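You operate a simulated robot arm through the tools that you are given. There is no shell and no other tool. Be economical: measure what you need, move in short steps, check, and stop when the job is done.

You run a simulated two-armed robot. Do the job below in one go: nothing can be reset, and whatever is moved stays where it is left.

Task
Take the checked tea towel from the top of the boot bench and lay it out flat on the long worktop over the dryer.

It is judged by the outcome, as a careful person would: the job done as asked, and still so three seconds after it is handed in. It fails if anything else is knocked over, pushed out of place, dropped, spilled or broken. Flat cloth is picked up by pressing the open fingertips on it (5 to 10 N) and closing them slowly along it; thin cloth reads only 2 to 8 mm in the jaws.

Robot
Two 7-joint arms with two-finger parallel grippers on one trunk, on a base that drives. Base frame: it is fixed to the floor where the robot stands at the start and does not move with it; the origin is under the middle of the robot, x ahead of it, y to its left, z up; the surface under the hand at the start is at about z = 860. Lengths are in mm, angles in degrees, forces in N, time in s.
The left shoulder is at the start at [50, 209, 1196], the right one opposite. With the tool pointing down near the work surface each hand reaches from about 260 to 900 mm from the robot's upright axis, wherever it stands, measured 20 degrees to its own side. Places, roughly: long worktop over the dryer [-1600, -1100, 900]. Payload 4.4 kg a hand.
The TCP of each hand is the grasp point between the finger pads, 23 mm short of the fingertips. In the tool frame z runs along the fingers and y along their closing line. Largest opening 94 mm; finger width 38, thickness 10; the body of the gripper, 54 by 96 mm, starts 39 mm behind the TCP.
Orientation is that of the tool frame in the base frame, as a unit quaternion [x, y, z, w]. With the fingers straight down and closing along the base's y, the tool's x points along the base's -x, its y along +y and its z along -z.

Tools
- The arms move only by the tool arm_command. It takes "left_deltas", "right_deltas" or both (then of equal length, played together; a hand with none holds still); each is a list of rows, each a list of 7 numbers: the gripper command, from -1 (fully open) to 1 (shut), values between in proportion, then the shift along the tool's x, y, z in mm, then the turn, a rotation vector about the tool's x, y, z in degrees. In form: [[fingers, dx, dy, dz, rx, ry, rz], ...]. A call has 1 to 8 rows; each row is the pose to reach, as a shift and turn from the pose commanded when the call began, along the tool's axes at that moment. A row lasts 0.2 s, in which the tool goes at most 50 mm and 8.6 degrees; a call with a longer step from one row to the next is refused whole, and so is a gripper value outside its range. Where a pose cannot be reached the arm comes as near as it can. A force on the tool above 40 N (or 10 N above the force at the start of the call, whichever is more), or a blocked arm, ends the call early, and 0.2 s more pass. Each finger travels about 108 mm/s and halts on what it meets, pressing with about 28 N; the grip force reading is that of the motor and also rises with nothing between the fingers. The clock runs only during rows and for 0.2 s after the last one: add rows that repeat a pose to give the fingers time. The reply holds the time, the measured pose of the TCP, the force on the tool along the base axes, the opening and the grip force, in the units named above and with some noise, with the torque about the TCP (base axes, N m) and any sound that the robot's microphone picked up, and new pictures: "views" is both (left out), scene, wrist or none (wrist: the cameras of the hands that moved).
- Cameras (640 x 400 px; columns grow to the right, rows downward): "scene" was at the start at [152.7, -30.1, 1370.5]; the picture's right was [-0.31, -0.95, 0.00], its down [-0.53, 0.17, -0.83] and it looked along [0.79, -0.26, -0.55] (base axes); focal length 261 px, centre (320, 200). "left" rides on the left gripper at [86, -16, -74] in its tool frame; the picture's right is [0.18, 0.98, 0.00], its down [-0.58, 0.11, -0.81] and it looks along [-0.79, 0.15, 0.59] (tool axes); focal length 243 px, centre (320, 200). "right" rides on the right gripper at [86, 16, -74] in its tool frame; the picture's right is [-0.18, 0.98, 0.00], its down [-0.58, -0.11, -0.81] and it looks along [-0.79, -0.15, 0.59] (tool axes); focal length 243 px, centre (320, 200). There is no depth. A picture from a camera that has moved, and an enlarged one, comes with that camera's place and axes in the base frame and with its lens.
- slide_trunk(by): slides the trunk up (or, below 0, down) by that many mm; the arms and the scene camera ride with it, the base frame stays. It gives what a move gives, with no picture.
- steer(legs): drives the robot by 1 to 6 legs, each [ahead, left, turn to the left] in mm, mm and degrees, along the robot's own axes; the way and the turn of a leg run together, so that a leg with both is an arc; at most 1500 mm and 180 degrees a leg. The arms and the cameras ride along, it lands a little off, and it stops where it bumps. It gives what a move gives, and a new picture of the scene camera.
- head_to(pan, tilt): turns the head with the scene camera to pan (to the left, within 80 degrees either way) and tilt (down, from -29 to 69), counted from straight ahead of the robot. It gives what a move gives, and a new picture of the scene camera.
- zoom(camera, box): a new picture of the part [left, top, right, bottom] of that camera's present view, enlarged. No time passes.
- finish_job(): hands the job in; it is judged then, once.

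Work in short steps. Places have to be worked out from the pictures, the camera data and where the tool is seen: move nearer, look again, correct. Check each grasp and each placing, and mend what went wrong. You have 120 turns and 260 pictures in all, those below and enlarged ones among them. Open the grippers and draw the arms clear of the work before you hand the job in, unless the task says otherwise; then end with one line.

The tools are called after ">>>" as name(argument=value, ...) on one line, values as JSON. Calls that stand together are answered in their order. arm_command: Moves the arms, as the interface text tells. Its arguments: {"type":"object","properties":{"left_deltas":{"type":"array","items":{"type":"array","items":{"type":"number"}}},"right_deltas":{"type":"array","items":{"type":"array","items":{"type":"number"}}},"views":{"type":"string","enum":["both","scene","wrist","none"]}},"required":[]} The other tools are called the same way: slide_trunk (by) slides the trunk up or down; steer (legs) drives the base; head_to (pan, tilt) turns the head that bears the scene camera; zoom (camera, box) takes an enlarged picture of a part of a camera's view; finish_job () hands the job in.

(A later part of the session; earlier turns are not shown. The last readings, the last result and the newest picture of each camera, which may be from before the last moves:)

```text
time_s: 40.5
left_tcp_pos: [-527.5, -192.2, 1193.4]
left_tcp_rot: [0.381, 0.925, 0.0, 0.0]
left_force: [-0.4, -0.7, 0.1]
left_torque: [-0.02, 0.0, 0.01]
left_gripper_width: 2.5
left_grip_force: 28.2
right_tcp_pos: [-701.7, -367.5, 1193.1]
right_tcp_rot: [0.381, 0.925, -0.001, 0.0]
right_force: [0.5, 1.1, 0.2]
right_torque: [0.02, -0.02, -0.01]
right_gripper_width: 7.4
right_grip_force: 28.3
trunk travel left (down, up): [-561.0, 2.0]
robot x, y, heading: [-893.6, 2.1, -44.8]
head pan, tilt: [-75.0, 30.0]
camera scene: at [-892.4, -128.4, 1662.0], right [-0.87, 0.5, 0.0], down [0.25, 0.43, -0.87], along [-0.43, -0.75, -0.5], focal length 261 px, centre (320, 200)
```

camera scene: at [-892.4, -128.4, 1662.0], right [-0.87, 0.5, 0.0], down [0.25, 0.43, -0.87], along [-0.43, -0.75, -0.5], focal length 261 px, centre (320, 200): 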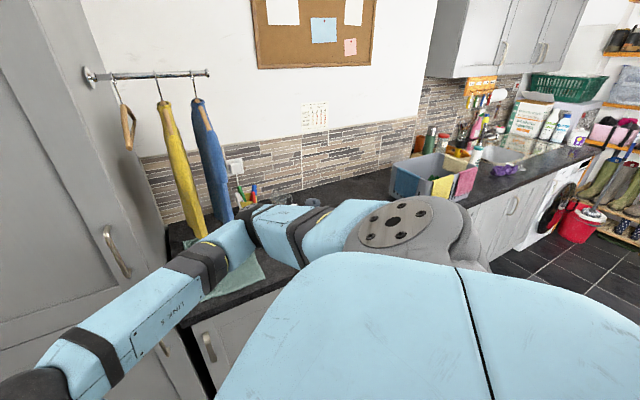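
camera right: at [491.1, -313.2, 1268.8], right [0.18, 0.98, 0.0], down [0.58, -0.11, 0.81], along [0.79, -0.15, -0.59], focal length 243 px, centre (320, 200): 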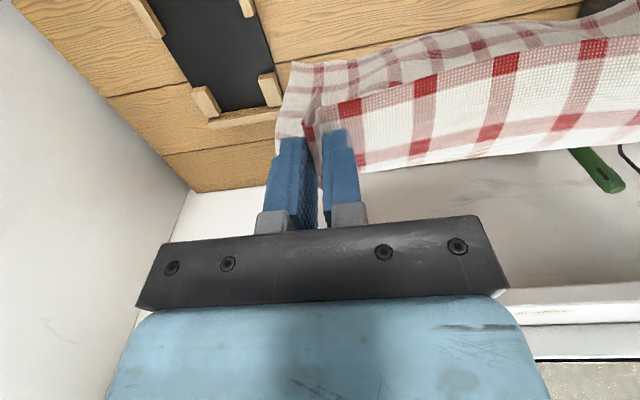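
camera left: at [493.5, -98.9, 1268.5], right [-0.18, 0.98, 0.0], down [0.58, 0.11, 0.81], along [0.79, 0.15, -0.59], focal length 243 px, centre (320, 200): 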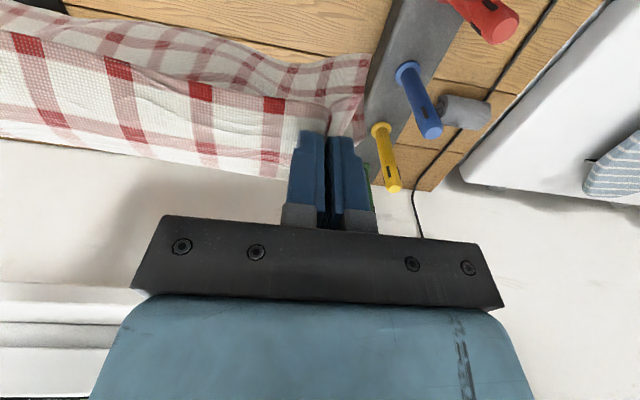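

I now see the worktop section between the cupboard and the basket. I turn to face it squarely and look down at it.

>>> steer(legs=[[0, 0, -45]])

>>> head_to(pan=-30, tilt=32)

>>> head_to(pan=0, tilt=32)

```text
time_s: 43.0
left_tcp_pos: [-771.1, -396.8, 1193.3]
left_tcp_rot: [0.705, 0.71, 0.0, 0.0]
left_force: [-2.4, -0.1, 0.1]
left_torque: [-0.02, 0.09, 0.07]
left_gripper_width: 2.3
left_grip_force: 28.5
right_tcp_pos: [-1016.7, -398.5, 1193.2]
right_tcp_rot: [0.705, 0.709, 0.0, 0.001]
right_force: [3.8, 0.0, 0.4]
right_torque: [0.0, -0.1, 0.07]
right_gripper_width: 2.7
right_grip_force: 28.3
trunk travel left (down, up): [-561.0, 2.0]
robot x, y, heading: [-893.8, 3.3, -89.6]
head pan, tilt: [-75.0, 30.0]
camera scene: at [-982.3, -93.8, 1662.0], right [-0.26, 0.96, 0.0], down [0.48, 0.13, -0.87], along [-0.84, -0.23, -0.5], focal length 261 px, centre (320, 200)
```

scene: 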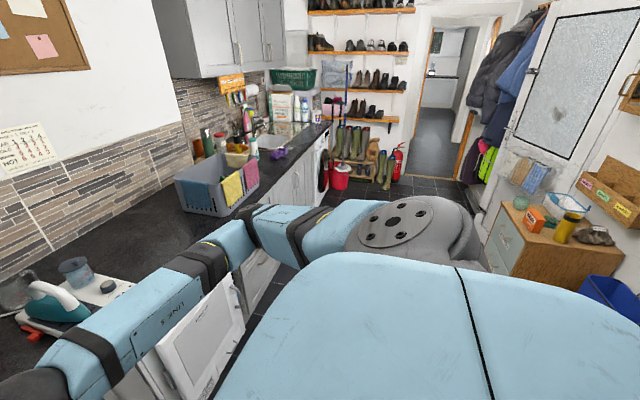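

```text
time_s: 44.1
left_tcp_pos: [-771.0, -396.5, 1191.6]
left_tcp_rot: [0.705, 0.709, 0.0, -0.001]
left_force: [-3.1, -0.5, 0.5]
left_torque: [-0.01, 0.04, 0.02]
left_gripper_width: 2.3
left_grip_force: 27.9
right_tcp_pos: [-1017.7, -398.2, 1192.4]
right_tcp_rot: [0.705, 0.709, 0.0, 0.0]
right_force: [2.4, 0.1, -0.3]
right_torque: [0.01, -0.05, 0.04]
right_gripper_width: 2.6
right_grip_force: 28.5
trunk travel left (down, up): [-561.0, 2.0]
robot x, y, heading: [-893.8, -1.6, -89.6]
head pan, tilt: [-30.0, 32.0]
camera scene: at [-939.7, -147.7, 1658.9], right [-0.87, 0.5, 0.0], down [0.26, 0.46, -0.85], along [-0.42, -0.74, -0.53], focal length 261 px, centre (320, 200)
```

scene: 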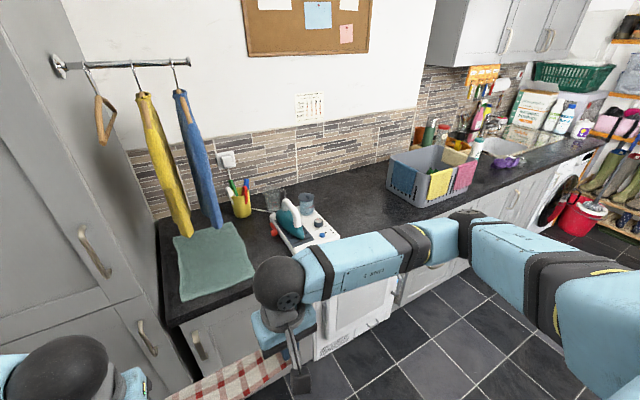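

```text
time_s: 45.0
left_tcp_pos: [-770.6, -397.0, 1193.4]
left_tcp_rot: [0.705, 0.71, 0.0, -0.001]
left_force: [-3.1, -0.4, 0.3]
left_torque: [-0.02, 0.06, 0.0]
left_gripper_width: 2.5
left_grip_force: 28.1
right_tcp_pos: [-1018.0, -398.7, 1193.3]
right_tcp_rot: [0.704, 0.71, 0.0, 0.0]
right_force: [3.0, 0.1, 0.3]
right_torque: [-0.01, -0.05, 0.06]
right_gripper_width: 2.9
right_grip_force: 28.1
trunk travel left (down, up): [-561.0, 2.0]
robot x, y, heading: [-896.5, -2.4, -89.6]
head pan, tilt: [0.0, 32.0]
camera scene: at [-894.9, -159.4, 1658.9], right [-1.0, -0.01, 0.0], down [0.0, 0.53, -0.85], along [0.0, -0.85, -0.53], focal length 261 px, centre (320, 200)
```

scene: 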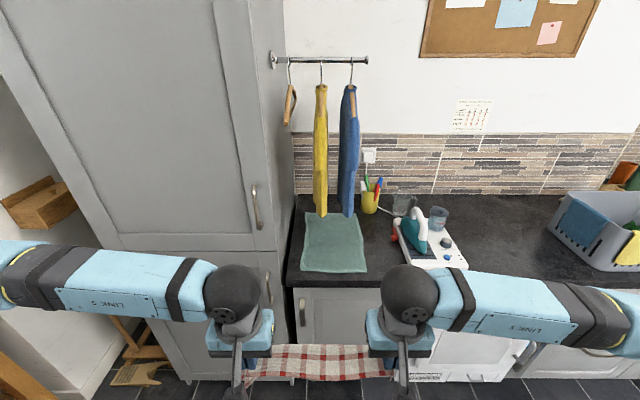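

The free stretch between the iron (x≈−1475) and the basket (x≈−1980) is the spot, centred around x≈−1730. I strafe right 835 mm and forward 150 mm and look again.

>>> steer(legs=[[150, 0, 0], [0, -835, 0]])

>>> zoom(camera="right", box=[0, 0, 640, 400])

>>> zoom(camera="left", box=[0, 0, 640, 400])

```text
time_s: 53.8
left_tcp_pos: [-1612.3, -551.1, 1192.6]
left_tcp_rot: [0.707, 0.707, -0.001, 0.0]
left_force: [-2.4, 0.7, -0.7]
left_torque: [0.02, 0.08, 0.05]
left_gripper_width: 2.5
left_grip_force: 28.2
right_tcp_pos: [-1858.1, -548.9, 1192.6]
right_tcp_rot: [0.708, 0.706, 0.001, 0.0]
right_force: [3.5, 0.9, -0.4]
right_torque: [0.0, -0.13, 0.07]
right_gripper_width: 2.3
right_grip_force: 28.1
trunk travel left (down, up): [-561.0, 2.0]
robot x, y, heading: [-1732.1, -154.4, -89.9]
head pan, tilt: [0.0, 32.0]
camera scene: at [-1733.5, -312.0, 1658.9], right [-1.0, 0.0, 0.0], down [0.0, 0.53, -0.85], along [0.0, -0.85, -0.53], focal length 261 px, centre (320, 200)
```

scene: 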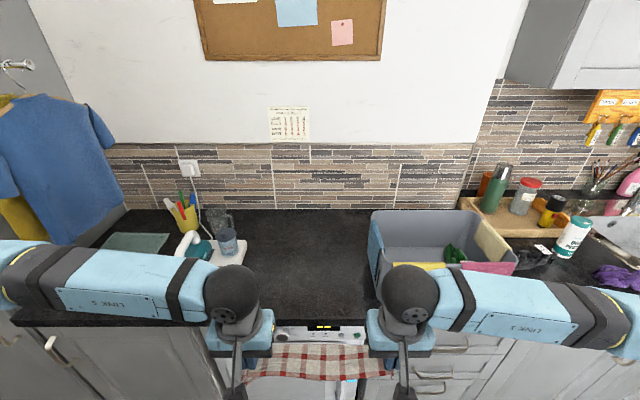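

```text
1.00 times, centred on (320, 200) of right (not enlarged: the box is as wide or as high as the picture)
camera zoom: at [-1843.1, -463.0, 1268.7], right [0.98, -0.19, 0.0], down [-0.11, -0.58, 0.81], along [-0.15, -0.79, -0.59], focal length 243 px, centre (320, 200)
```

zoom: 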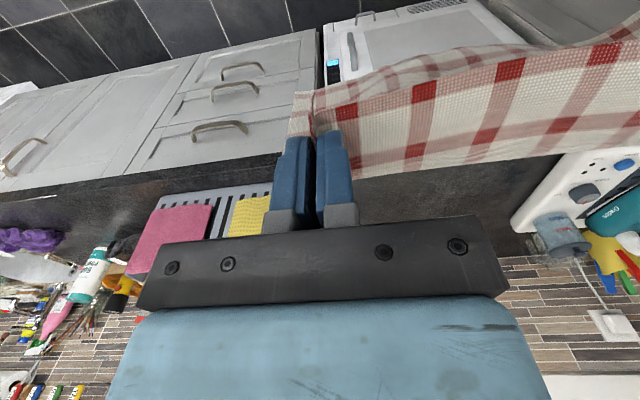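

```text
1.00 times, centred on (320, 200) of left (not enlarged: the box is as wide or as high as the picture)
camera zoom: at [-1626.5, -463.5, 1267.9], right [0.98, 0.18, 0.0], down [0.11, -0.58, 0.81], along [0.15, -0.79, -0.59], focal length 243 px, centre (320, 200)
```

zoom: 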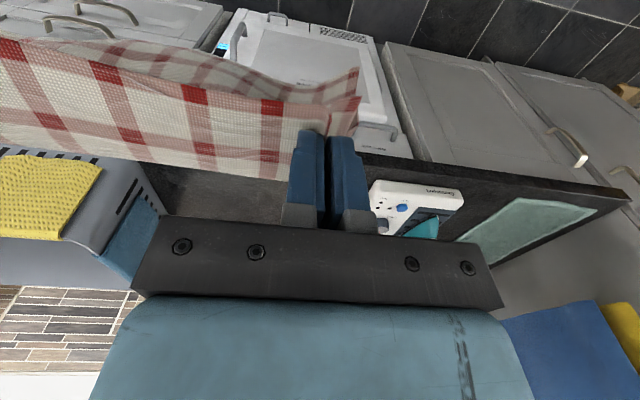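

Free span is x≈−1921…−1435, so I centre at −1678 and lay the towel near the worktop's front (front edge y≈−830) so forearms stay off basket and iron. I step left 54 and ahead 165.

>>> steer(legs=[[0, 54, 0], [165, 0, 0]])

>>> head_to(pan=0, tilt=48)

```text
time_s: 56.0
left_tcp_pos: [-1559.8, -714.5, 1193.2]
left_tcp_rot: [0.708, 0.706, 0.0, 0.0]
left_force: [-3.2, -0.9, 1.0]
left_torque: [-0.03, 0.05, 0.01]
left_gripper_width: 2.2
left_grip_force: 27.9
right_tcp_pos: [-1806.2, -711.9, 1194.0]
right_tcp_rot: [0.708, 0.706, 0.0, 0.0]
right_force: [2.9, 0.5, -0.5]
right_torque: [-0.02, -0.09, 0.08]
right_gripper_width: 2.5
right_grip_force: 27.9
trunk travel left (down, up): [-561.0, 2.0]
robot x, y, heading: [-1680.7, -320.1, -90.4]
head pan, tilt: [0.0, 32.0]
camera scene: at [-1681.2, -473.9, 1659.3], right [-1.0, 0.0, 0.0], down [0.0, 0.53, -0.85], along [0.0, -0.85, -0.53], focal length 261 px, centre (320, 200)
```

scene: 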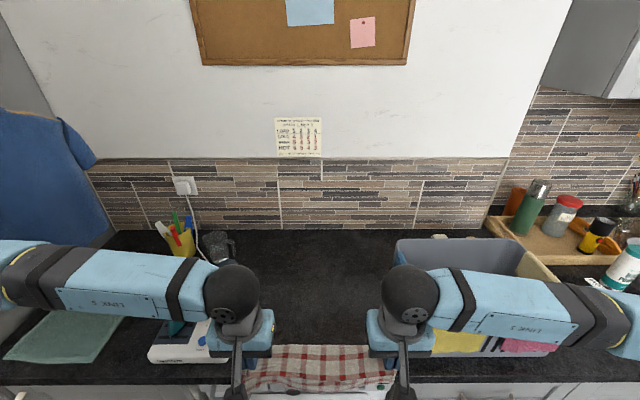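

```text
time_s: 56.7
left_tcp_pos: [-1559.7, -715.7, 1192.8]
left_tcp_rot: [0.708, 0.706, 0.0, -0.001]
left_force: [-2.6, 0.1, 0.7]
left_torque: [0.02, 0.06, 0.04]
left_gripper_width: 2.2
left_grip_force: 27.5
right_tcp_pos: [-1806.3, -714.1, 1193.4]
right_tcp_rot: [0.708, 0.706, 0.001, 0.001]
right_force: [3.4, 1.5, -0.2]
right_torque: [0.03, -0.07, 0.08]
right_gripper_width: 2.7
right_grip_force: 27.6
trunk travel left (down, up): [-561.0, 2.0]
robot x, y, heading: [-1680.8, -315.6, -90.2]
head pan, tilt: [0.0, 48.0]
camera scene: at [-1680.7, -466.7, 1635.2], right [-1.0, 0.0, 0.0], down [0.0, 0.74, -0.67], along [0.0, -0.67, -0.74], focal length 261 px, centre (320, 200)
```

scene: 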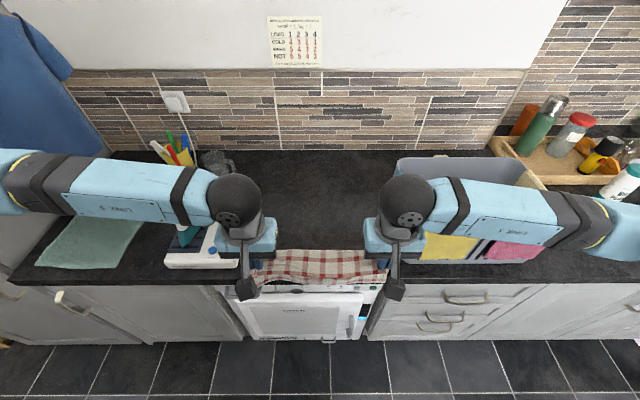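

Front edge is at y≈−800; clear corridor ahead. I extend both hands forward to y≈−1085 at this height.

>>> arm_command(left_deltas=[[1, -46, 0, 0, 0, 0, 0], [1, -92, 0, 0, 0, 0, 0], [1, -138, 0, 0, 0, 0, 0], [1, -184, 0, 0, 0, 0, 0], [1, -230, 0, 0, 0, 0, 0], [1, -276, 0, 0, 0, 0, 0], [1, -322, 0, 0, 0, 0, 0], [1, -368, 0, 0, 0, 0, 0]], right_deltas=[[1, -46, 0, 0, 0, 0, 0], [1, -92, 0, 0, 0, 0, 0], [1, -138, 0, 0, 0, 0, 0], [1, -184, 0, 0, 0, 0, 0], [1, -230, 0, 0, 0, 0, 0], [1, -276, 0, 0, 0, 0, 0], [1, -322, 0, 0, 0, 0, 0], [1, -368, 0, 0, 0, 0, 0]], views="both")

```text
time_s: 58.5
left_tcp_pos: [-1560.7, -1084.3, 1192.6]
left_tcp_rot: [0.709, 0.705, 0.001, -0.001]
left_force: [-4.4, 0.3, -1.2]
left_torque: [0.02, 0.08, 0.03]
left_gripper_width: 2.2
left_grip_force: 28.1
right_tcp_pos: [-1807.8, -1083.2, 1189.8]
right_tcp_rot: [0.708, 0.706, 0.0, 0.0]
right_force: [4.4, 0.1, -0.5]
right_torque: [0.03, -0.06, 0.05]
right_gripper_width: 2.8
right_grip_force: 28.2
trunk travel left (down, up): [-561.0, 2.0]
robot x, y, heading: [-1681.2, -315.9, -90.0]
head pan, tilt: [0.0, 48.0]
camera scene: at [-1680.8, -468.4, 1634.9], right [-1.0, 0.0, 0.0], down [0.0, 0.74, -0.67], along [0.0, -0.67, -0.74], focal length 261 px, centre (320, 200)
camera right: at [-1792.2, -997.5, 1266.3], right [0.98, -0.19, 0.0], down [-0.11, -0.58, 0.81], along [-0.15, -0.79, -0.59], focal length 243 px, centre (320, 200)
camera left: at [-1574.8, -997.8, 1267.4], right [0.98, 0.18, 0.0], down [0.11, -0.58, 0.8], along [0.14, -0.79, -0.59], focal length 243 px, centre (320, 200)
```

scene: 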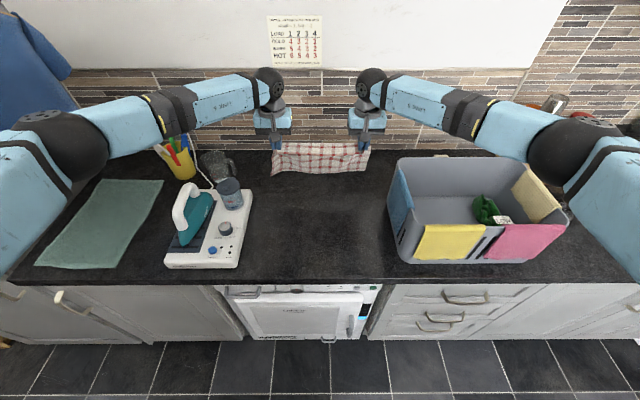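
right: 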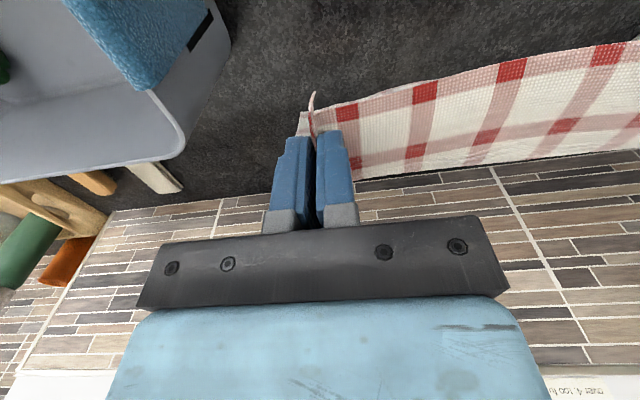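
left: 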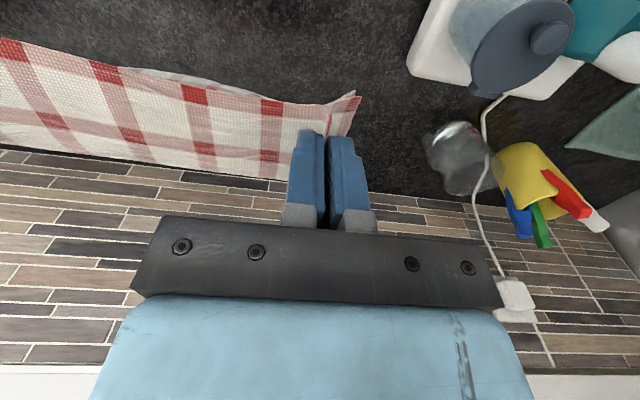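

The corridor is clear and the towel hangs straight. I lower until the bottom edge is about to touch the worktop and let it settle.

>>> arm_command(left_deltas=[[1, 0, 0, 20, 0, 0, 0], [1, 0, 0, 40, 0, 0, 0], [1, 0, 0, 60, 0, 0, 0], [1, 0, 0, 75, 0, 0, 0], [1, 0, 0, 75, 0, 0, 0], [1, 0, 0, 75, 0, 0, 0], [1, 0, 0, 75, 0, 0, 0]], right_deltas=[[1, 0, 0, 20, 0, 0, 0], [1, 0, 0, 40, 0, 0, 0], [1, 0, 0, 60, 0, 0, 0], [1, 0, 0, 75, 0, 0, 0], [1, 0, 0, 75, 0, 0, 0], [1, 0, 0, 75, 0, 0, 0], [1, 0, 0, 75, 0, 0, 0]], views="scene")

>>> zoom(camera="scene", box=[220, 100, 420, 225])

```text
time_s: 60.1
left_tcp_pos: [-1560.9, -1083.8, 1118.7]
left_tcp_rot: [0.709, 0.705, 0.0, -0.001]
left_force: [-2.5, 0.4, -0.5]
left_torque: [0.01, 0.09, 0.02]
left_gripper_width: 2.3
left_grip_force: 28.1
right_tcp_pos: [-1807.5, -1083.1, 1118.0]
right_tcp_rot: [0.709, 0.706, -0.001, 0.001]
right_force: [4.2, -0.1, 0.3]
right_torque: [-0.02, -0.04, 0.08]
right_gripper_width: 2.8
right_grip_force: 28.0
trunk travel left (down, up): [-561.0, 2.0]
robot x, y, heading: [-1678.2, -318.1, -90.4]
head pan, tilt: [0.0, 48.0]
camera scene: at [-1680.7, -466.0, 1635.2], right [-1.0, 0.0, 0.0], down [0.0, 0.74, -0.67], along [0.0, -0.67, -0.74], focal length 261 px, centre (320, 200)
```

scene: 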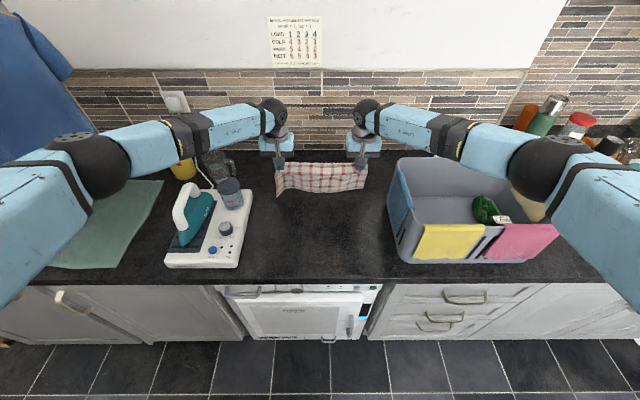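

```text
3.20 times, centred on (320, 162) of scene
camera zoom: at [-1680.7, -466.0, 1635.2], right [-1.0, 0.0, 0.0], down [0.0, 0.74, -0.67], along [0.0, -0.67, -0.74], focal length 836 px, centre (320, 320)
```

zoom: 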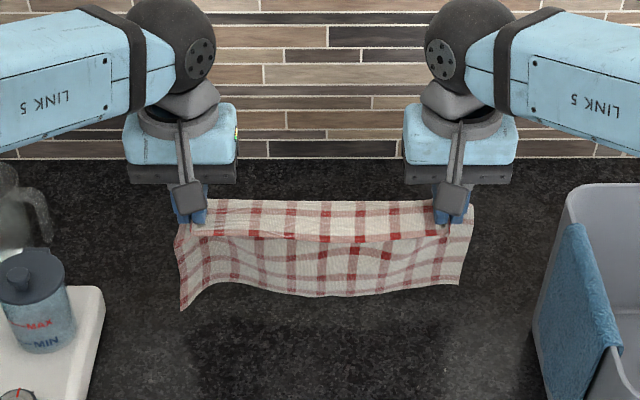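

The bottom edge seems still some way above the worktop. I check the hang from the wrist cameras.

>>> zoom(camera="left", box=[0, 0, 400, 250])

>>> zoom(camera="right", box=[240, 0, 640, 250])

```text
1.60 times, centred on (200, 125) of left
camera zoom: at [-1575.6, -996.1, 1193.3], right [0.98, 0.18, 0.0], down [0.11, -0.58, 0.81], along [0.14, -0.79, -0.59], focal length 388 px, centre (512, 320)
```

zoom: 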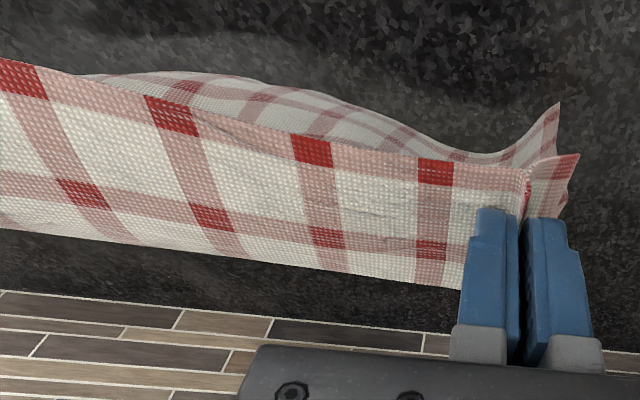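

```text
1.60 times, centred on (440, 125) of right
camera zoom: at [-1792.2, -995.7, 1193.0], right [0.98, -0.19, 0.0], down [-0.11, -0.58, 0.81], along [-0.15, -0.79, -0.59], focal length 388 px, centre (128, 320)
```

zoom: 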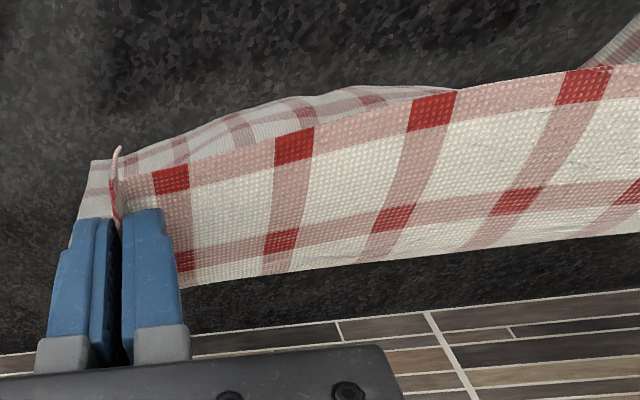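

Triangulation puts the bottom edge at z≈960–990, about 120 mm under the fingertips. I lower 55 mm more and look at how the hem meets the worktop.

>>> arm_command(left_deltas=[[1, 0, 0, 15, 0, 0, 0], [1, 0, 0, 30, 0, 0, 0], [1, 0, 0, 45, 0, 0, 0], [1, 0, 0, 55, 0, 0, 0], [1, 0, 0, 55, 0, 0, 0], [1, 0, 0, 55, 0, 0, 0]], right_deltas=[[1, 0, 0, 15, 0, 0, 0], [1, 0, 0, 30, 0, 0, 0], [1, 0, 0, 45, 0, 0, 0], [1, 0, 0, 55, 0, 0, 0], [1, 0, 0, 55, 0, 0, 0], [1, 0, 0, 55, 0, 0, 0]], views="none")

>>> zoom(camera="scene", box=[220, 120, 420, 245])

>>> zoom(camera="left", box=[0, 0, 400, 250])

```text
time_s: 61.5
left_tcp_pos: [-1560.8, -1083.4, 1063.8]
left_tcp_rot: [0.709, 0.706, 0.0, 0.0]
left_force: [-3.6, -1.2, 0.1]
left_torque: [0.03, 0.11, 0.01]
left_gripper_width: 2.3
left_grip_force: 27.8
right_tcp_pos: [-1809.3, -1082.5, 1064.1]
right_tcp_rot: [0.708, 0.706, 0.0, 0.0]
right_force: [4.4, 0.0, -0.8]
right_torque: [0.0, -0.07, 0.05]
right_gripper_width: 2.7
right_grip_force: 27.9
trunk travel left (down, up): [-561.0, 2.0]
robot x, y, heading: [-1683.7, -314.4, -90.4]
head pan, tilt: [0.0, 48.0]
```

```text
3.20 times, centred on (320, 182) of scene
camera zoom: at [-1680.7, -465.6, 1635.2], right [-1.0, 0.0, 0.0], down [0.0, 0.74, -0.67], along [0.0, -0.67, -0.74], focal length 836 px, centre (320, 256)
```

zoom: 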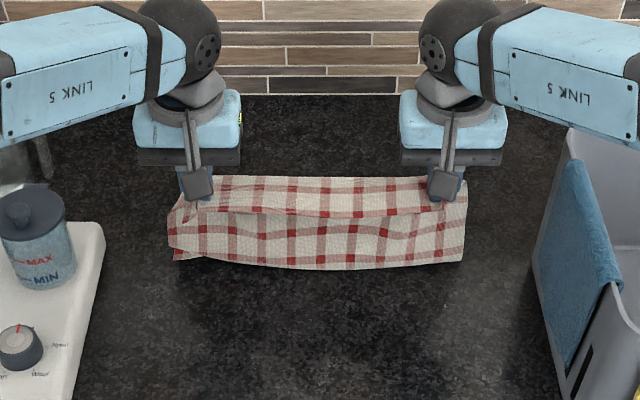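

```text
1.60 times, centred on (200, 125) of left
camera zoom: at [-1575.3, -995.8, 1138.4], right [0.98, 0.18, 0.0], down [0.11, -0.58, 0.81], along [0.14, -0.79, -0.59], focal length 388 px, centre (512, 320)
```

zoom: 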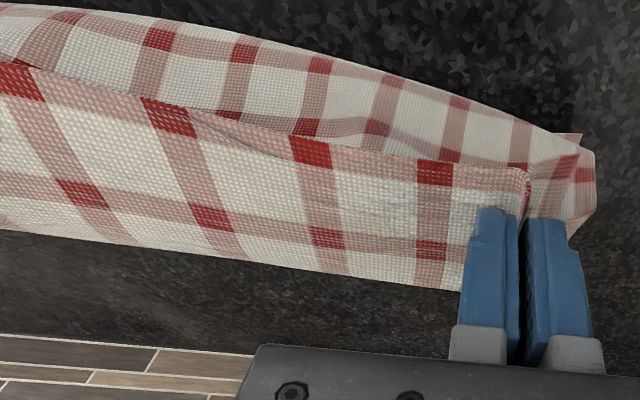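

The hem has touched down and the cloth is bulging slightly toward me. Now I draw the hands toward the robot while lowering, so the cloth is laid out behind them.

>>> arm_command(left_deltas=[[1, 25, 0, 8, 0, 0, 0], [1, 50, 0, 20, 0, 0, 0], [1, 75, 0, 36, 0, 0, 0], [1, 100, 0, 54, 0, 0, 0], [1, 125, 0, 72, 0, 0, 0], [1, 148, 0, 92, 0, 0, 0], [1, 168, 0, 112, 0, 0, 0], [1, 180, 0, 124, 0, 0, 0]], right_deltas=[[1, 25, 0, 8, 0, 0, 0], [1, 50, 0, 20, 0, 0, 0], [1, 75, 0, 36, 0, 0, 0], [1, 100, 0, 54, 0, 0, 0], [1, 125, 0, 72, 0, 0, 0], [1, 148, 0, 92, 0, 0, 0], [1, 168, 0, 112, 0, 0, 0], [1, 180, 0, 124, 0, 0, 0]], views="both")

```text
time_s: 63.3
left_tcp_pos: [-1561.4, -901.9, 939.8]
left_tcp_rot: [0.709, 0.706, 0.0, 0.001]
left_force: [-2.1, -0.4, 0.5]
left_torque: [-0.01, 0.06, 0.02]
left_gripper_width: 2.4
left_grip_force: 27.9
right_tcp_pos: [-1806.9, -901.4, 938.5]
right_tcp_rot: [0.708, 0.706, -0.001, 0.0]
right_force: [2.2, -0.4, 1.9]
right_torque: [0.01, -0.04, 0.05]
right_gripper_width: 2.9
right_grip_force: 28.2
trunk travel left (down, up): [-561.0, 2.0]
robot x, y, heading: [-1680.8, -315.8, -90.3]
head pan, tilt: [0.0, 48.0]
camera scene: at [-1680.7, -464.9, 1635.5], right [-1.0, 0.0, 0.0], down [0.0, 0.74, -0.67], along [0.0, -0.67, -0.74], focal length 261 px, centre (320, 200)
camera right: at [-1791.1, -814.6, 1015.0], right [0.98, -0.19, 0.0], down [-0.11, -0.58, 0.81], along [-0.15, -0.79, -0.59], focal length 243 px, centre (320, 200)
camera left: at [-1575.1, -815.3, 1014.1], right [0.98, 0.18, 0.0], down [0.11, -0.58, 0.81], along [0.14, -0.79, -0.59], focal length 243 px, centre (320, 200)
```

scene: 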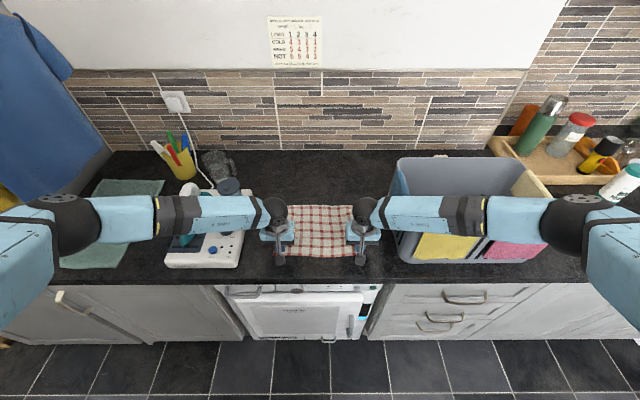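
right: 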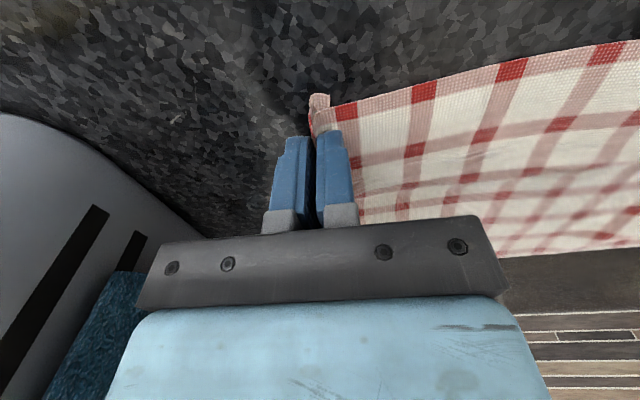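
left: 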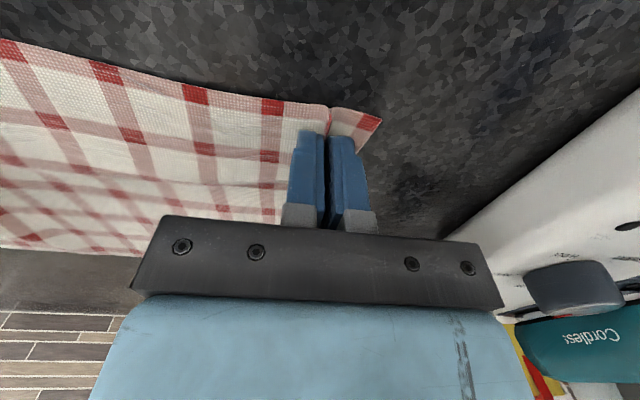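

The cloth is laid out nicely; the grips are ~16 mm above the top. I lower gently to contact with a small extra pull to straighten.

>>> arm_command(left_deltas=[[1, 4, 0, 6, 0, 0, 0], [1, 7, 0, 11, 0, 0, 0], [1, 10, 0, 15, 0, 0, 0], [1, 10, 0, 15, 0, 0, 0]], right_deltas=[[1, 4, 0, 6, 0, 0, 0], [1, 7, 0, 11, 0, 0, 0], [1, 10, 0, 14, 0, 0, 0], [1, 10, 0, 14, 0, 0, 0]], views="none")

```text
time_s: 64.1
left_tcp_pos: [-1564.3, -896.9, 935.1]
left_tcp_rot: [0.708, 0.706, -0.007, 0.003]
left_force: [1.9, 4.5, 24.0]
left_torque: [0.41, -0.08, 0.02]
left_gripper_width: 2.3
left_grip_force: 27.9
right_tcp_pos: [-1804.4, -896.2, 935.3]
right_tcp_rot: [0.71, 0.704, -0.001, 0.006]
right_force: [-1.8, 4.8, 25.8]
right_torque: [0.4, 0.01, 0.01]
right_gripper_width: 2.6
right_grip_force: 28.2
trunk travel left (down, up): [-561.0, 2.0]
robot x, y, heading: [-1684.5, -316.8, -90.5]
head pan, tilt: [0.0, 48.0]
stopped in row 3 (right hand): the force on the tool passed its limit at 43 N (the readings are from after the stop); the commanded pose is now the measured one
```

Contact with the worktop (top at z≈911). I back off ~1.5 mm and open slowly while still lightly pressing, to spread the pinched ridges flat.

>>> arm_command(left_deltas=[[1, 0, 0, -1.2, 0, 0, 0], [0.9, 0, 0, -1.2, 0, 0, 0], [0.75, 0, 0, -1.2, 0, 0, 0], [0.6, 0, 0, -1.2, 0, 0, 0], [0.45, 0, 0, -1.2, 0, 0, 0], [0.3, 0, 0, -1.2, 0, 0, 0], [0.15, 0, 0, -1.2, 0, 0, 0], [0, 0, 0, -1.2, 0, 0, 0]], right_deltas=[[1, 0, 0, -1.2, 0, 0, 0], [0.9, 0, 0, -1.2, 0, 0, 0], [0.75, 0, 0, -1.2, 0, 0, 0], [0.6, 0, 0, -1.2, 0, 0, 0], [0.45, 0, 0, -1.2, 0, 0, 0], [0.3, 0, 0, -1.2, 0, 0, 0], [0.15, 0, 0, -1.2, 0, 0, 0], [0, 0, 0, -1.2, 0, 0, 0]], views="wrist")

```text
time_s: 65.9
left_tcp_pos: [-1563.7, -894.8, 933.9]
left_tcp_rot: [0.708, 0.706, -0.005, 0.003]
left_force: [-5.2, -0.3, 25.6]
left_torque: [0.38, -0.28, 0.07]
left_gripper_width: 42.0
left_grip_force: 0.1
right_tcp_pos: [-1806.9, -893.8, 935.5]
right_tcp_rot: [0.709, 0.705, -0.003, 0.006]
right_force: [-6.9, -1.3, 36.2]
right_torque: [0.36, -0.69, 0.03]
right_gripper_width: 44.1
right_grip_force: 0.1
trunk travel left (down, up): [-561.0, 2.0]
robot x, y, heading: [-1680.2, -317.1, -90.4]
head pan, tilt: [0.0, 48.0]
camera right: at [-1790.8, -806.2, 1009.5], right [0.98, -0.19, 0.01], down [-0.12, -0.57, 0.81], along [-0.15, -0.8, -0.58], focal length 243 px, centre (320, 200)
camera left: at [-1577.1, -806.7, 1008.6], right [0.98, 0.18, -0.01], down [0.11, -0.57, 0.81], along [0.14, -0.8, -0.58], focal length 243 px, centre (320, 200)
```

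right: 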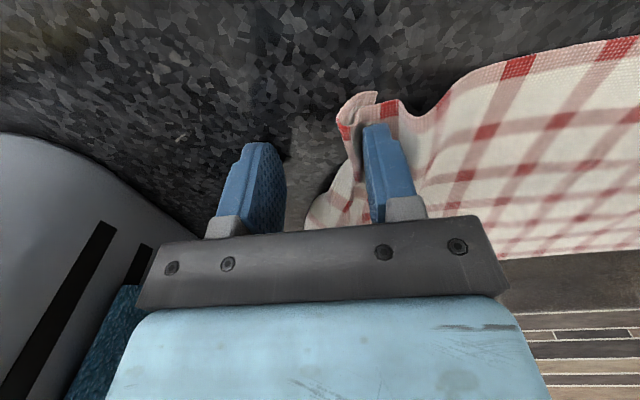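
left: 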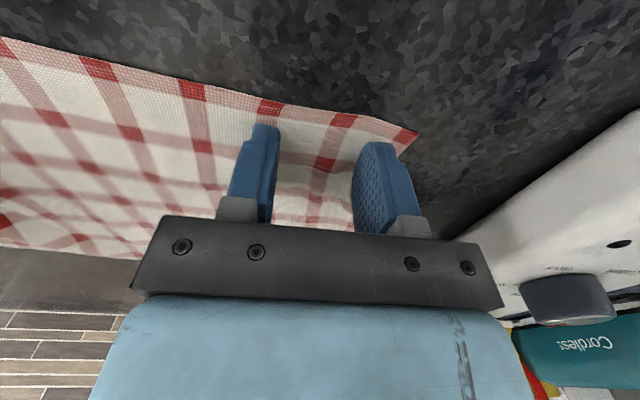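

Left corner opened flat; the right corner got bunched by the inner finger. I lift both hands straight up a little and look.

>>> arm_command(left_deltas=[[0, 0, 0, -5, 0, 0, 0], [0, 0, 0, -20, 0, 0, 0], [0, 0, 0, -50, 0, 0, 0], [0, 0, 0, -90, 0, 0, 0]], right_deltas=[[0, 0, 0, -5, 0, 0, 0], [0, 0, 0, -20, 0, 0, 0], [0, 0, 0, -50, 0, 0, 0], [0, 0, 0, -90, 0, 0, 0]], views="both")

>>> zoom(camera="scene", box=[220, 170, 420, 295])

```text
time_s: 66.9
left_tcp_pos: [-1561.4, -894.7, 1019.9]
left_tcp_rot: [0.708, 0.706, -0.004, 0.001]
left_force: [-0.1, 0.0, 0.0]
left_torque: [0.0, 0.02, 0.01]
left_gripper_width: 46.7
left_grip_force: 0.1
right_tcp_pos: [-1806.2, -895.8, 1020.8]
right_tcp_rot: [0.709, 0.705, -0.002, 0.003]
right_force: [-1.0, -0.1, 1.0]
right_torque: [0.01, 0.02, 0.0]
right_gripper_width: 47.2
right_grip_force: 0.1
trunk travel left (down, up): [-561.0, 2.0]
robot x, y, heading: [-1679.9, -320.7, -90.0]
head pan, tilt: [0.0, 48.0]
camera scene: at [-1680.4, -465.2, 1635.0], right [-1.0, 0.0, 0.0], down [0.0, 0.74, -0.67], along [0.0, -0.67, -0.74], focal length 261 px, centre (320, 200)
camera right: at [-1790.4, -808.8, 1096.0], right [0.98, -0.19, 0.0], down [-0.11, -0.58, 0.81], along [-0.15, -0.8, -0.59], focal length 243 px, centre (320, 200)
camera left: at [-1575.5, -808.2, 1095.0], right [0.98, 0.18, 0.0], down [0.11, -0.58, 0.81], along [0.14, -0.8, -0.59], focal length 243 px, centre (320, 200)
```

scene: 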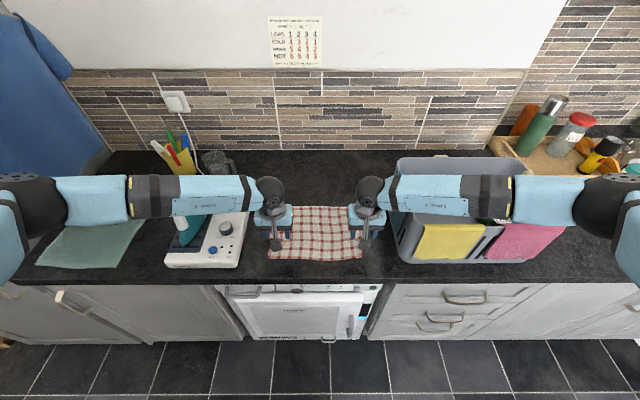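
right: 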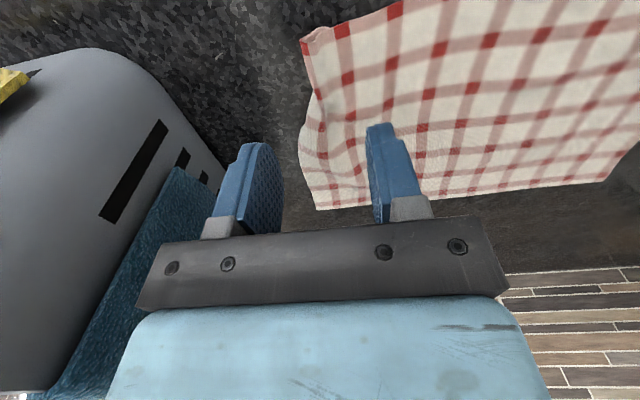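
left: 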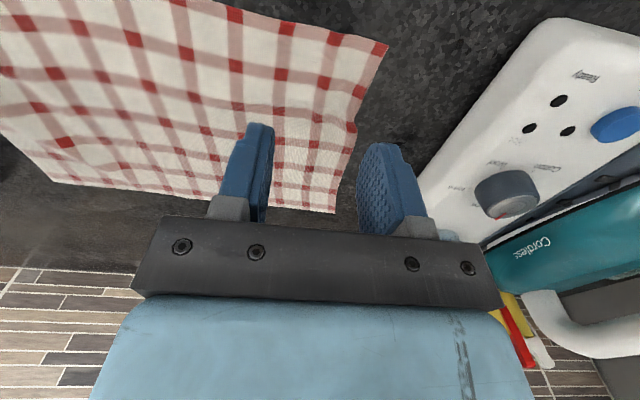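

```text
3.20 times, centred on (320, 232) of scene
camera zoom: at [-1680.4, -465.2, 1635.0], right [-1.0, 0.0, 0.0], down [0.0, 0.74, -0.67], along [0.0, -0.67, -0.74], focal length 836 px, centre (320, 96)
```

zoom: 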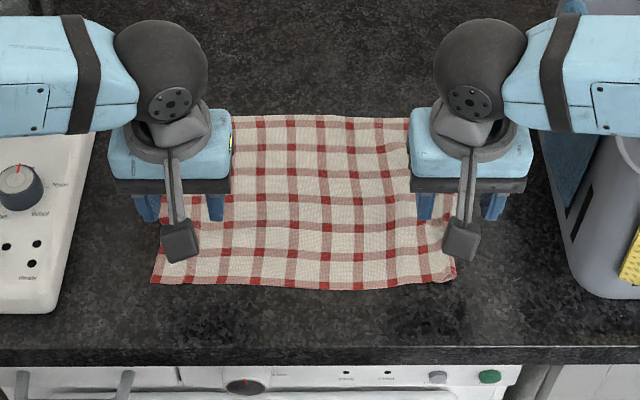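

The cloth relaxed and lies nearly flat; only the near-right corner looks curled. I raise the hands and draw them back for an unobstructed look.

>>> arm_command(left_deltas=[[0, 0, 0, -40, 0, 0, 0], [0, 0, 0, -80, 0, 0, 0], [0, 0, 0, -120, 0, 0, 0], [0, 0, 0, -150, 0, 0, 0], [0, 45, 0, -160, 0, 0, 0], [0, 90, 0, -160, 0, 0, 0], [0, 135, 0, -160, 0, 0, 0], [0, 170, 0, -160, 0, 0, 0]], right_deltas=[[0, 0, 0, -40, 0, 0, 0], [0, 0, 0, -80, 0, 0, 0], [0, 0, 0, -120, 0, 0, 0], [0, 0, 0, -150, 0, 0, 0], [0, 45, 0, -160, 0, 0, 0], [0, 90, 0, -160, 0, 0, 0], [0, 135, 0, -160, 0, 0, 0], [0, 170, 0, -160, 0, 0, 0]], views="wrist")

>>> zoom(camera="scene", box=[220, 170, 420, 295])

```text
time_s: 68.7
left_tcp_pos: [-1561.1, -725.3, 1181.0]
left_tcp_rot: [0.708, 0.707, -0.004, 0.001]
left_force: [0.1, 0.0, 0.1]
left_torque: [0.0, -0.01, -0.02]
left_gripper_width: 46.9
left_grip_force: 0.2
right_tcp_pos: [-1806.0, -724.8, 1181.9]
right_tcp_rot: [0.71, 0.705, -0.001, 0.004]
right_force: [-1.4, 0.9, -0.4]
right_torque: [-0.02, -0.03, 0.01]
right_gripper_width: 46.8
right_grip_force: 0.1
trunk travel left (down, up): [-561.0, 2.0]
robot x, y, heading: [-1681.0, -315.3, -90.5]
head pan, tilt: [0.0, 48.0]
camera right: at [-1790.5, -637.1, 1256.0], right [0.98, -0.19, 0.01], down [-0.12, -0.57, 0.81], along [-0.15, -0.8, -0.59], focal length 243 px, centre (320, 200)
camera left: at [-1575.2, -637.4, 1255.4], right [0.98, 0.18, -0.01], down [0.11, -0.57, 0.81], along [0.14, -0.8, -0.58], focal length 243 px, centre (320, 200)
```

right: 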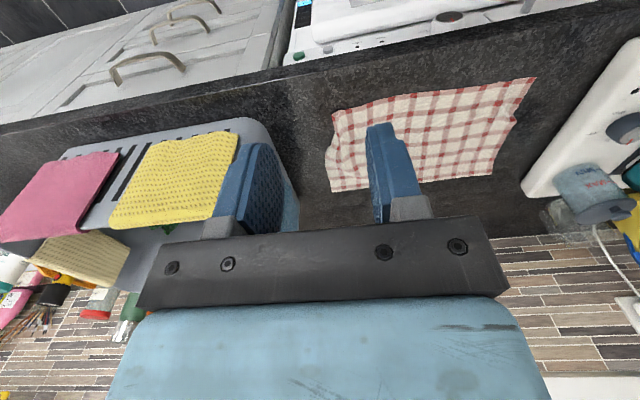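
left: 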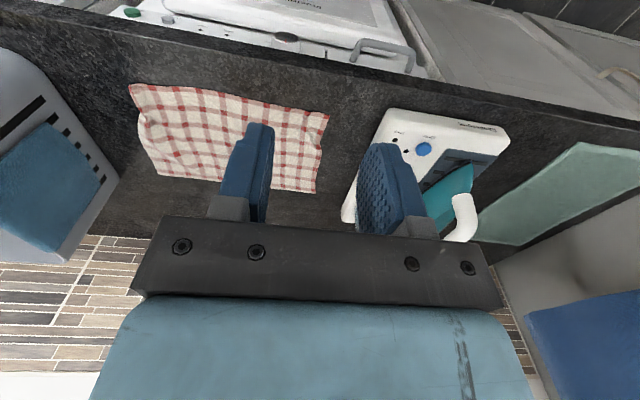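

```text
3.20 times, centred on (320, 232) of scene
camera zoom: at [-1680.8, -463.7, 1635.5], right [-1.0, 0.0, 0.0], down [0.0, 0.74, -0.67], along [0.0, -0.67, -0.74], focal length 836 px, centre (320, 96)
```

zoom: 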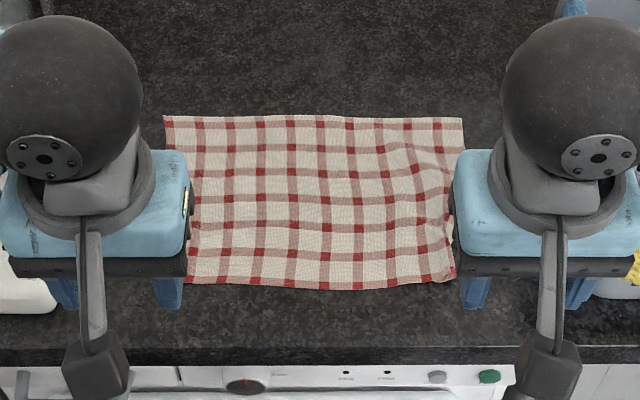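

Nearly flat; the right edge has a small ripple and the near-right corner is pulled in. I zoom in to judge whether it needs smoothing.

>>> zoom(camera="scene", box=[310, 195, 390, 265])

>>> zoom(camera="left", box=[100, 60, 360, 222])

```text
5.71 times, centred on (350, 230) of scene
camera zoom: at [-1680.8, -463.7, 1635.5], right [-1.0, 0.0, 0.0], down [0.0, 0.74, -0.67], along [0.0, -0.67, -0.74], focal length 1493 px, centre (149, 29)
```

zoom: 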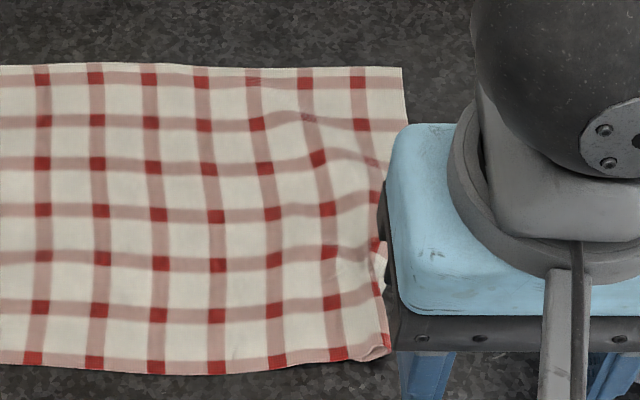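

```text
2.46 times, centred on (230, 141) of left
camera zoom: at [-1575.2, -637.4, 1255.4], right [0.98, 0.18, -0.01], down [0.11, -0.57, 0.81], along [0.14, -0.8, -0.58], focal length 597 px, centre (542, 345)
```

zoom: 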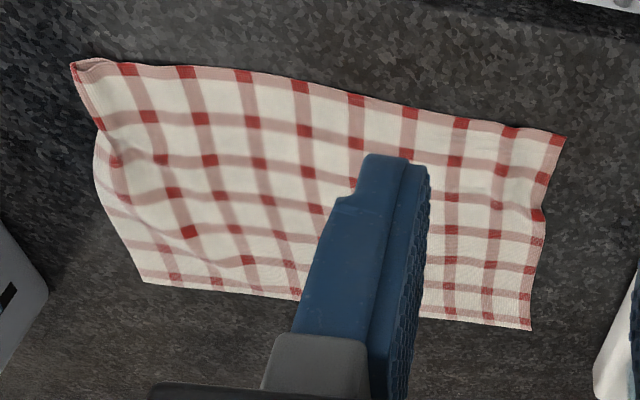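

The near-right corner has ~30 mm tucked in. I'll hold the cloth with the left hand near its left end, and stroke the right corner outward with closed right fingertips. First both hands go above those points.

>>> arm_command(left_deltas=[[0, -45, -5, 0, 0, 0, 0], [0.3, -90, -10, 0, 0, 0, 0], [0.6, -135, -19, 10, 0, 0, 0], [0.8, -180, -19, 25, 0, 0, 0], [0.8, -180, -19, 75, 0, 0, 0], [0.8, -180, -19, 125, 0, 0, 0], [0.8, -180, -19, 175, 0, 0, 0], [0.8, -180, -19, 222, 0, 0, 0]], right_deltas=[[0, -45, 5, 0, 0, 0, 0], [0.5, -90, 10, 0, 0, 0, 0], [1, -135, 21, 10, 0, 0, 0], [1, -180, 21, 25, 0, 0, 0], [1, -180, 21, 75, 0, 0, 0], [1, -180, 21, 125, 0, 0, 0], [1, -180, 21, 175, 0, 0, 0], [1, -180, 21, 222, 0, 0, 0]], views="wrist")

```text
time_s: 70.5
left_tcp_pos: [-1580.0, -908.3, 956.8]
left_tcp_rot: [0.708, 0.706, -0.003, 0.001]
left_force: [0.6, -0.6, 0.6]
left_torque: [0.01, -0.02, -0.02]
left_gripper_width: 9.2
left_grip_force: 0.0
right_tcp_pos: [-1785.7, -908.7, 957.9]
right_tcp_rot: [0.709, 0.705, -0.001, 0.004]
right_force: [0.7, 0.5, -0.1]
right_torque: [0.02, 0.02, 0.01]
right_gripper_width: 0.0
right_grip_force: 28.6
trunk travel left (down, up): [-561.0, 2.0]
robot x, y, heading: [-1678.2, -317.2, -90.1]
head pan, tilt: [0.0, 48.0]
camera right: at [-1769.3, -820.9, 1033.0], right [0.98, -0.19, 0.01], down [-0.12, -0.58, 0.81], along [-0.15, -0.8, -0.59], focal length 243 px, centre (320, 200)
camera left: at [-1593.4, -821.1, 1031.8], right [0.98, 0.18, -0.01], down [0.11, -0.58, 0.81], along [0.14, -0.8, -0.59], focal length 243 px, centre (320, 200)
```

right: 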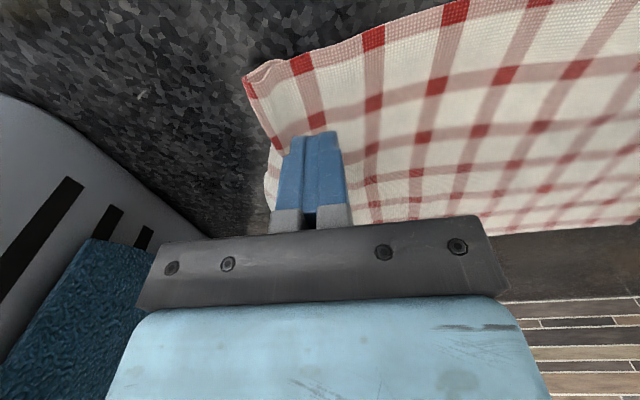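
left: 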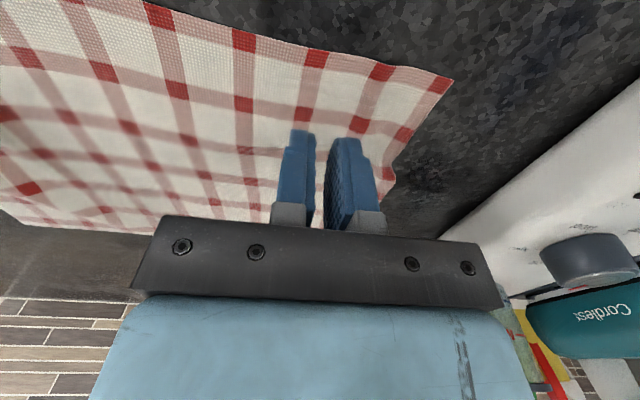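

Only the corner's last bit is curled up. I lower both to light contact.

>>> arm_command(left_deltas=[[0.8, 0, 0, 12, 0, 0, 0], [0.8, 0, 0, 19, 0, 0, 0], [0.8, 0, 0, 21.5, 0, 0, 0], [0.8, 0, 0, 23, 0, 0, 0], [0.8, 0, 0, 23, 0, 0, 0]], right_deltas=[[1, 0, 0, 12, 0, 0, 0], [1, 0, 0, 19, 0, 0, 0], [1, 0, 0, 21.5, 0, 0, 0], [1, 0, 0, 23, 0, 0, 0], [1, 0, 0, 23, 0, 0, 0]], views="none")

```text
time_s: 71.7
left_tcp_pos: [-1579.3, -909.2, 935.4]
left_tcp_rot: [0.708, 0.706, -0.004, 0.001]
left_force: [0.1, -0.2, 0.1]
left_torque: [-0.02, 0.0, -0.01]
left_gripper_width: 9.6
left_grip_force: 0.1
right_tcp_pos: [-1785.3, -906.9, 936.4]
right_tcp_rot: [0.708, 0.706, -0.001, 0.003]
right_force: [-0.7, 0.7, -0.3]
right_torque: [-0.04, 0.0, -0.02]
right_gripper_width: 0.4
right_grip_force: 28.4
trunk travel left (down, up): [-561.0, 2.0]
robot x, y, heading: [-1680.6, -320.2, -90.7]
head pan, tilt: [0.0, 48.0]
```

>>> arm_command(left_deltas=[[0.8, 0, 0, 1, 0, 0, 0], [0.8, 0, 0, 2, 0, 0, 0], [0.8, 0, 0, 2.6, 0, 0, 0], [0.8, 0, 0, 2.6, 0, 0, 0]], right_deltas=[[1, 0, 0, 1, 0, 0, 0], [1, 0, 0, 2, 0, 0, 0], [1, 0, 0, 2.6, 0, 0, 0], [1, 0, 0, 2.6, 0, 0, 0]], views="none")

```text
time_s: 72.7
left_tcp_pos: [-1580.8, -907.3, 934.5]
left_tcp_rot: [0.708, 0.706, -0.004, 0.002]
left_force: [2.2, -2.2, 10.7]
left_torque: [0.12, -0.11, -0.03]
left_gripper_width: 9.5
left_grip_force: 0.1
right_tcp_pos: [-1784.5, -906.3, 934.5]
right_tcp_rot: [0.709, 0.705, 0.0, 0.004]
right_force: [-1.1, -0.5, 2.9]
right_torque: [0.01, 0.07, 0.02]
right_gripper_width: 0.1
right_grip_force: 27.5
trunk travel left (down, up): [-561.0, 2.0]
robot x, y, heading: [-1683.2, -317.2, -90.3]
head pan, tilt: [0.0, 48.0]
```

Left holds at ~10 N, right presses ~3 N. I now stroke the right fingertips outward (−x, slightly toward the near edge) with a touch more pressure.

>>> arm_command(right_deltas=[[1, 0, 0, 0.6, 0, 0, 0], [1, 2, -9, 0.6, 0, 0, 0], [1, 4, -18, 0.6, 0, 0, 0], [1, 6, -27, 0.6, 0, 0, 0], [1, 8, -36, 0.6, 0, 0, 0], [1, 9, -45, 0.6, 0, 0, 0], [1, 9, -45, 0.6, 0, 0, 0]], views="wrist")

>>> zoom(camera="scene", box=[240, 185, 400, 285])

```text
time_s: 74.3
left_tcp_pos: [-1581.2, -905.9, 934.6]
left_tcp_rot: [0.708, 0.706, -0.005, 0.0]
left_force: [-5.8, 0.9, 6.9]
left_torque: [0.1, 0.08, 0.04]
left_gripper_width: 8.4
left_grip_force: 0.0
right_tcp_pos: [-1828.2, -896.2, 934.3]
right_tcp_rot: [0.709, 0.705, -0.003, 0.006]
right_force: [12.6, -0.7, 19.3]
right_torque: [0.1, -0.11, -0.1]
right_gripper_width: 0.0
right_grip_force: 27.5
trunk travel left (down, up): [-561.0, 2.0]
robot x, y, heading: [-1677.1, -313.8, -90.2]
head pan, tilt: [0.0, 48.0]
camera right: at [-1813.2, -809.3, 1010.0], right [0.98, -0.19, 0.01], down [-0.12, -0.57, 0.81], along [-0.15, -0.8, -0.58], focal length 243 px, centre (320, 200)
```

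right: 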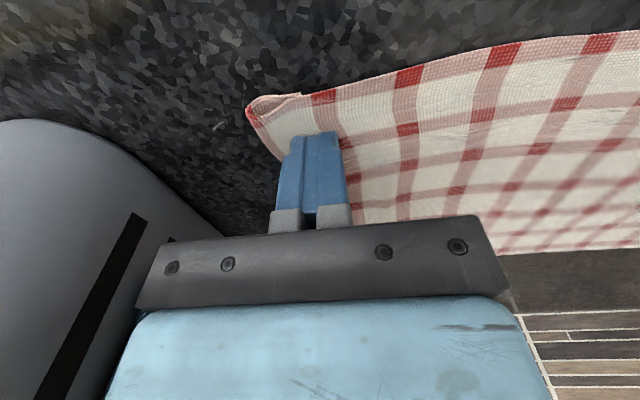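

```text
4.00 times, centred on (320, 235) of scene
camera zoom: at [-1679.3, -462.6, 1635.7], right [-1.0, 0.0, 0.0], down [0.0, 0.74, -0.67], along [0.0, -0.67, -0.74], focal length 1045 px, centre (320, 60)
```

zoom: 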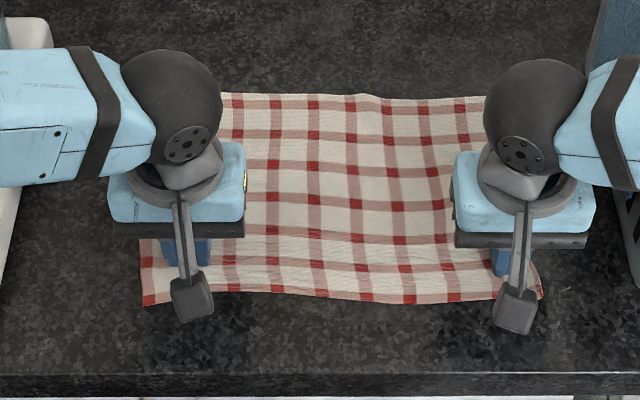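

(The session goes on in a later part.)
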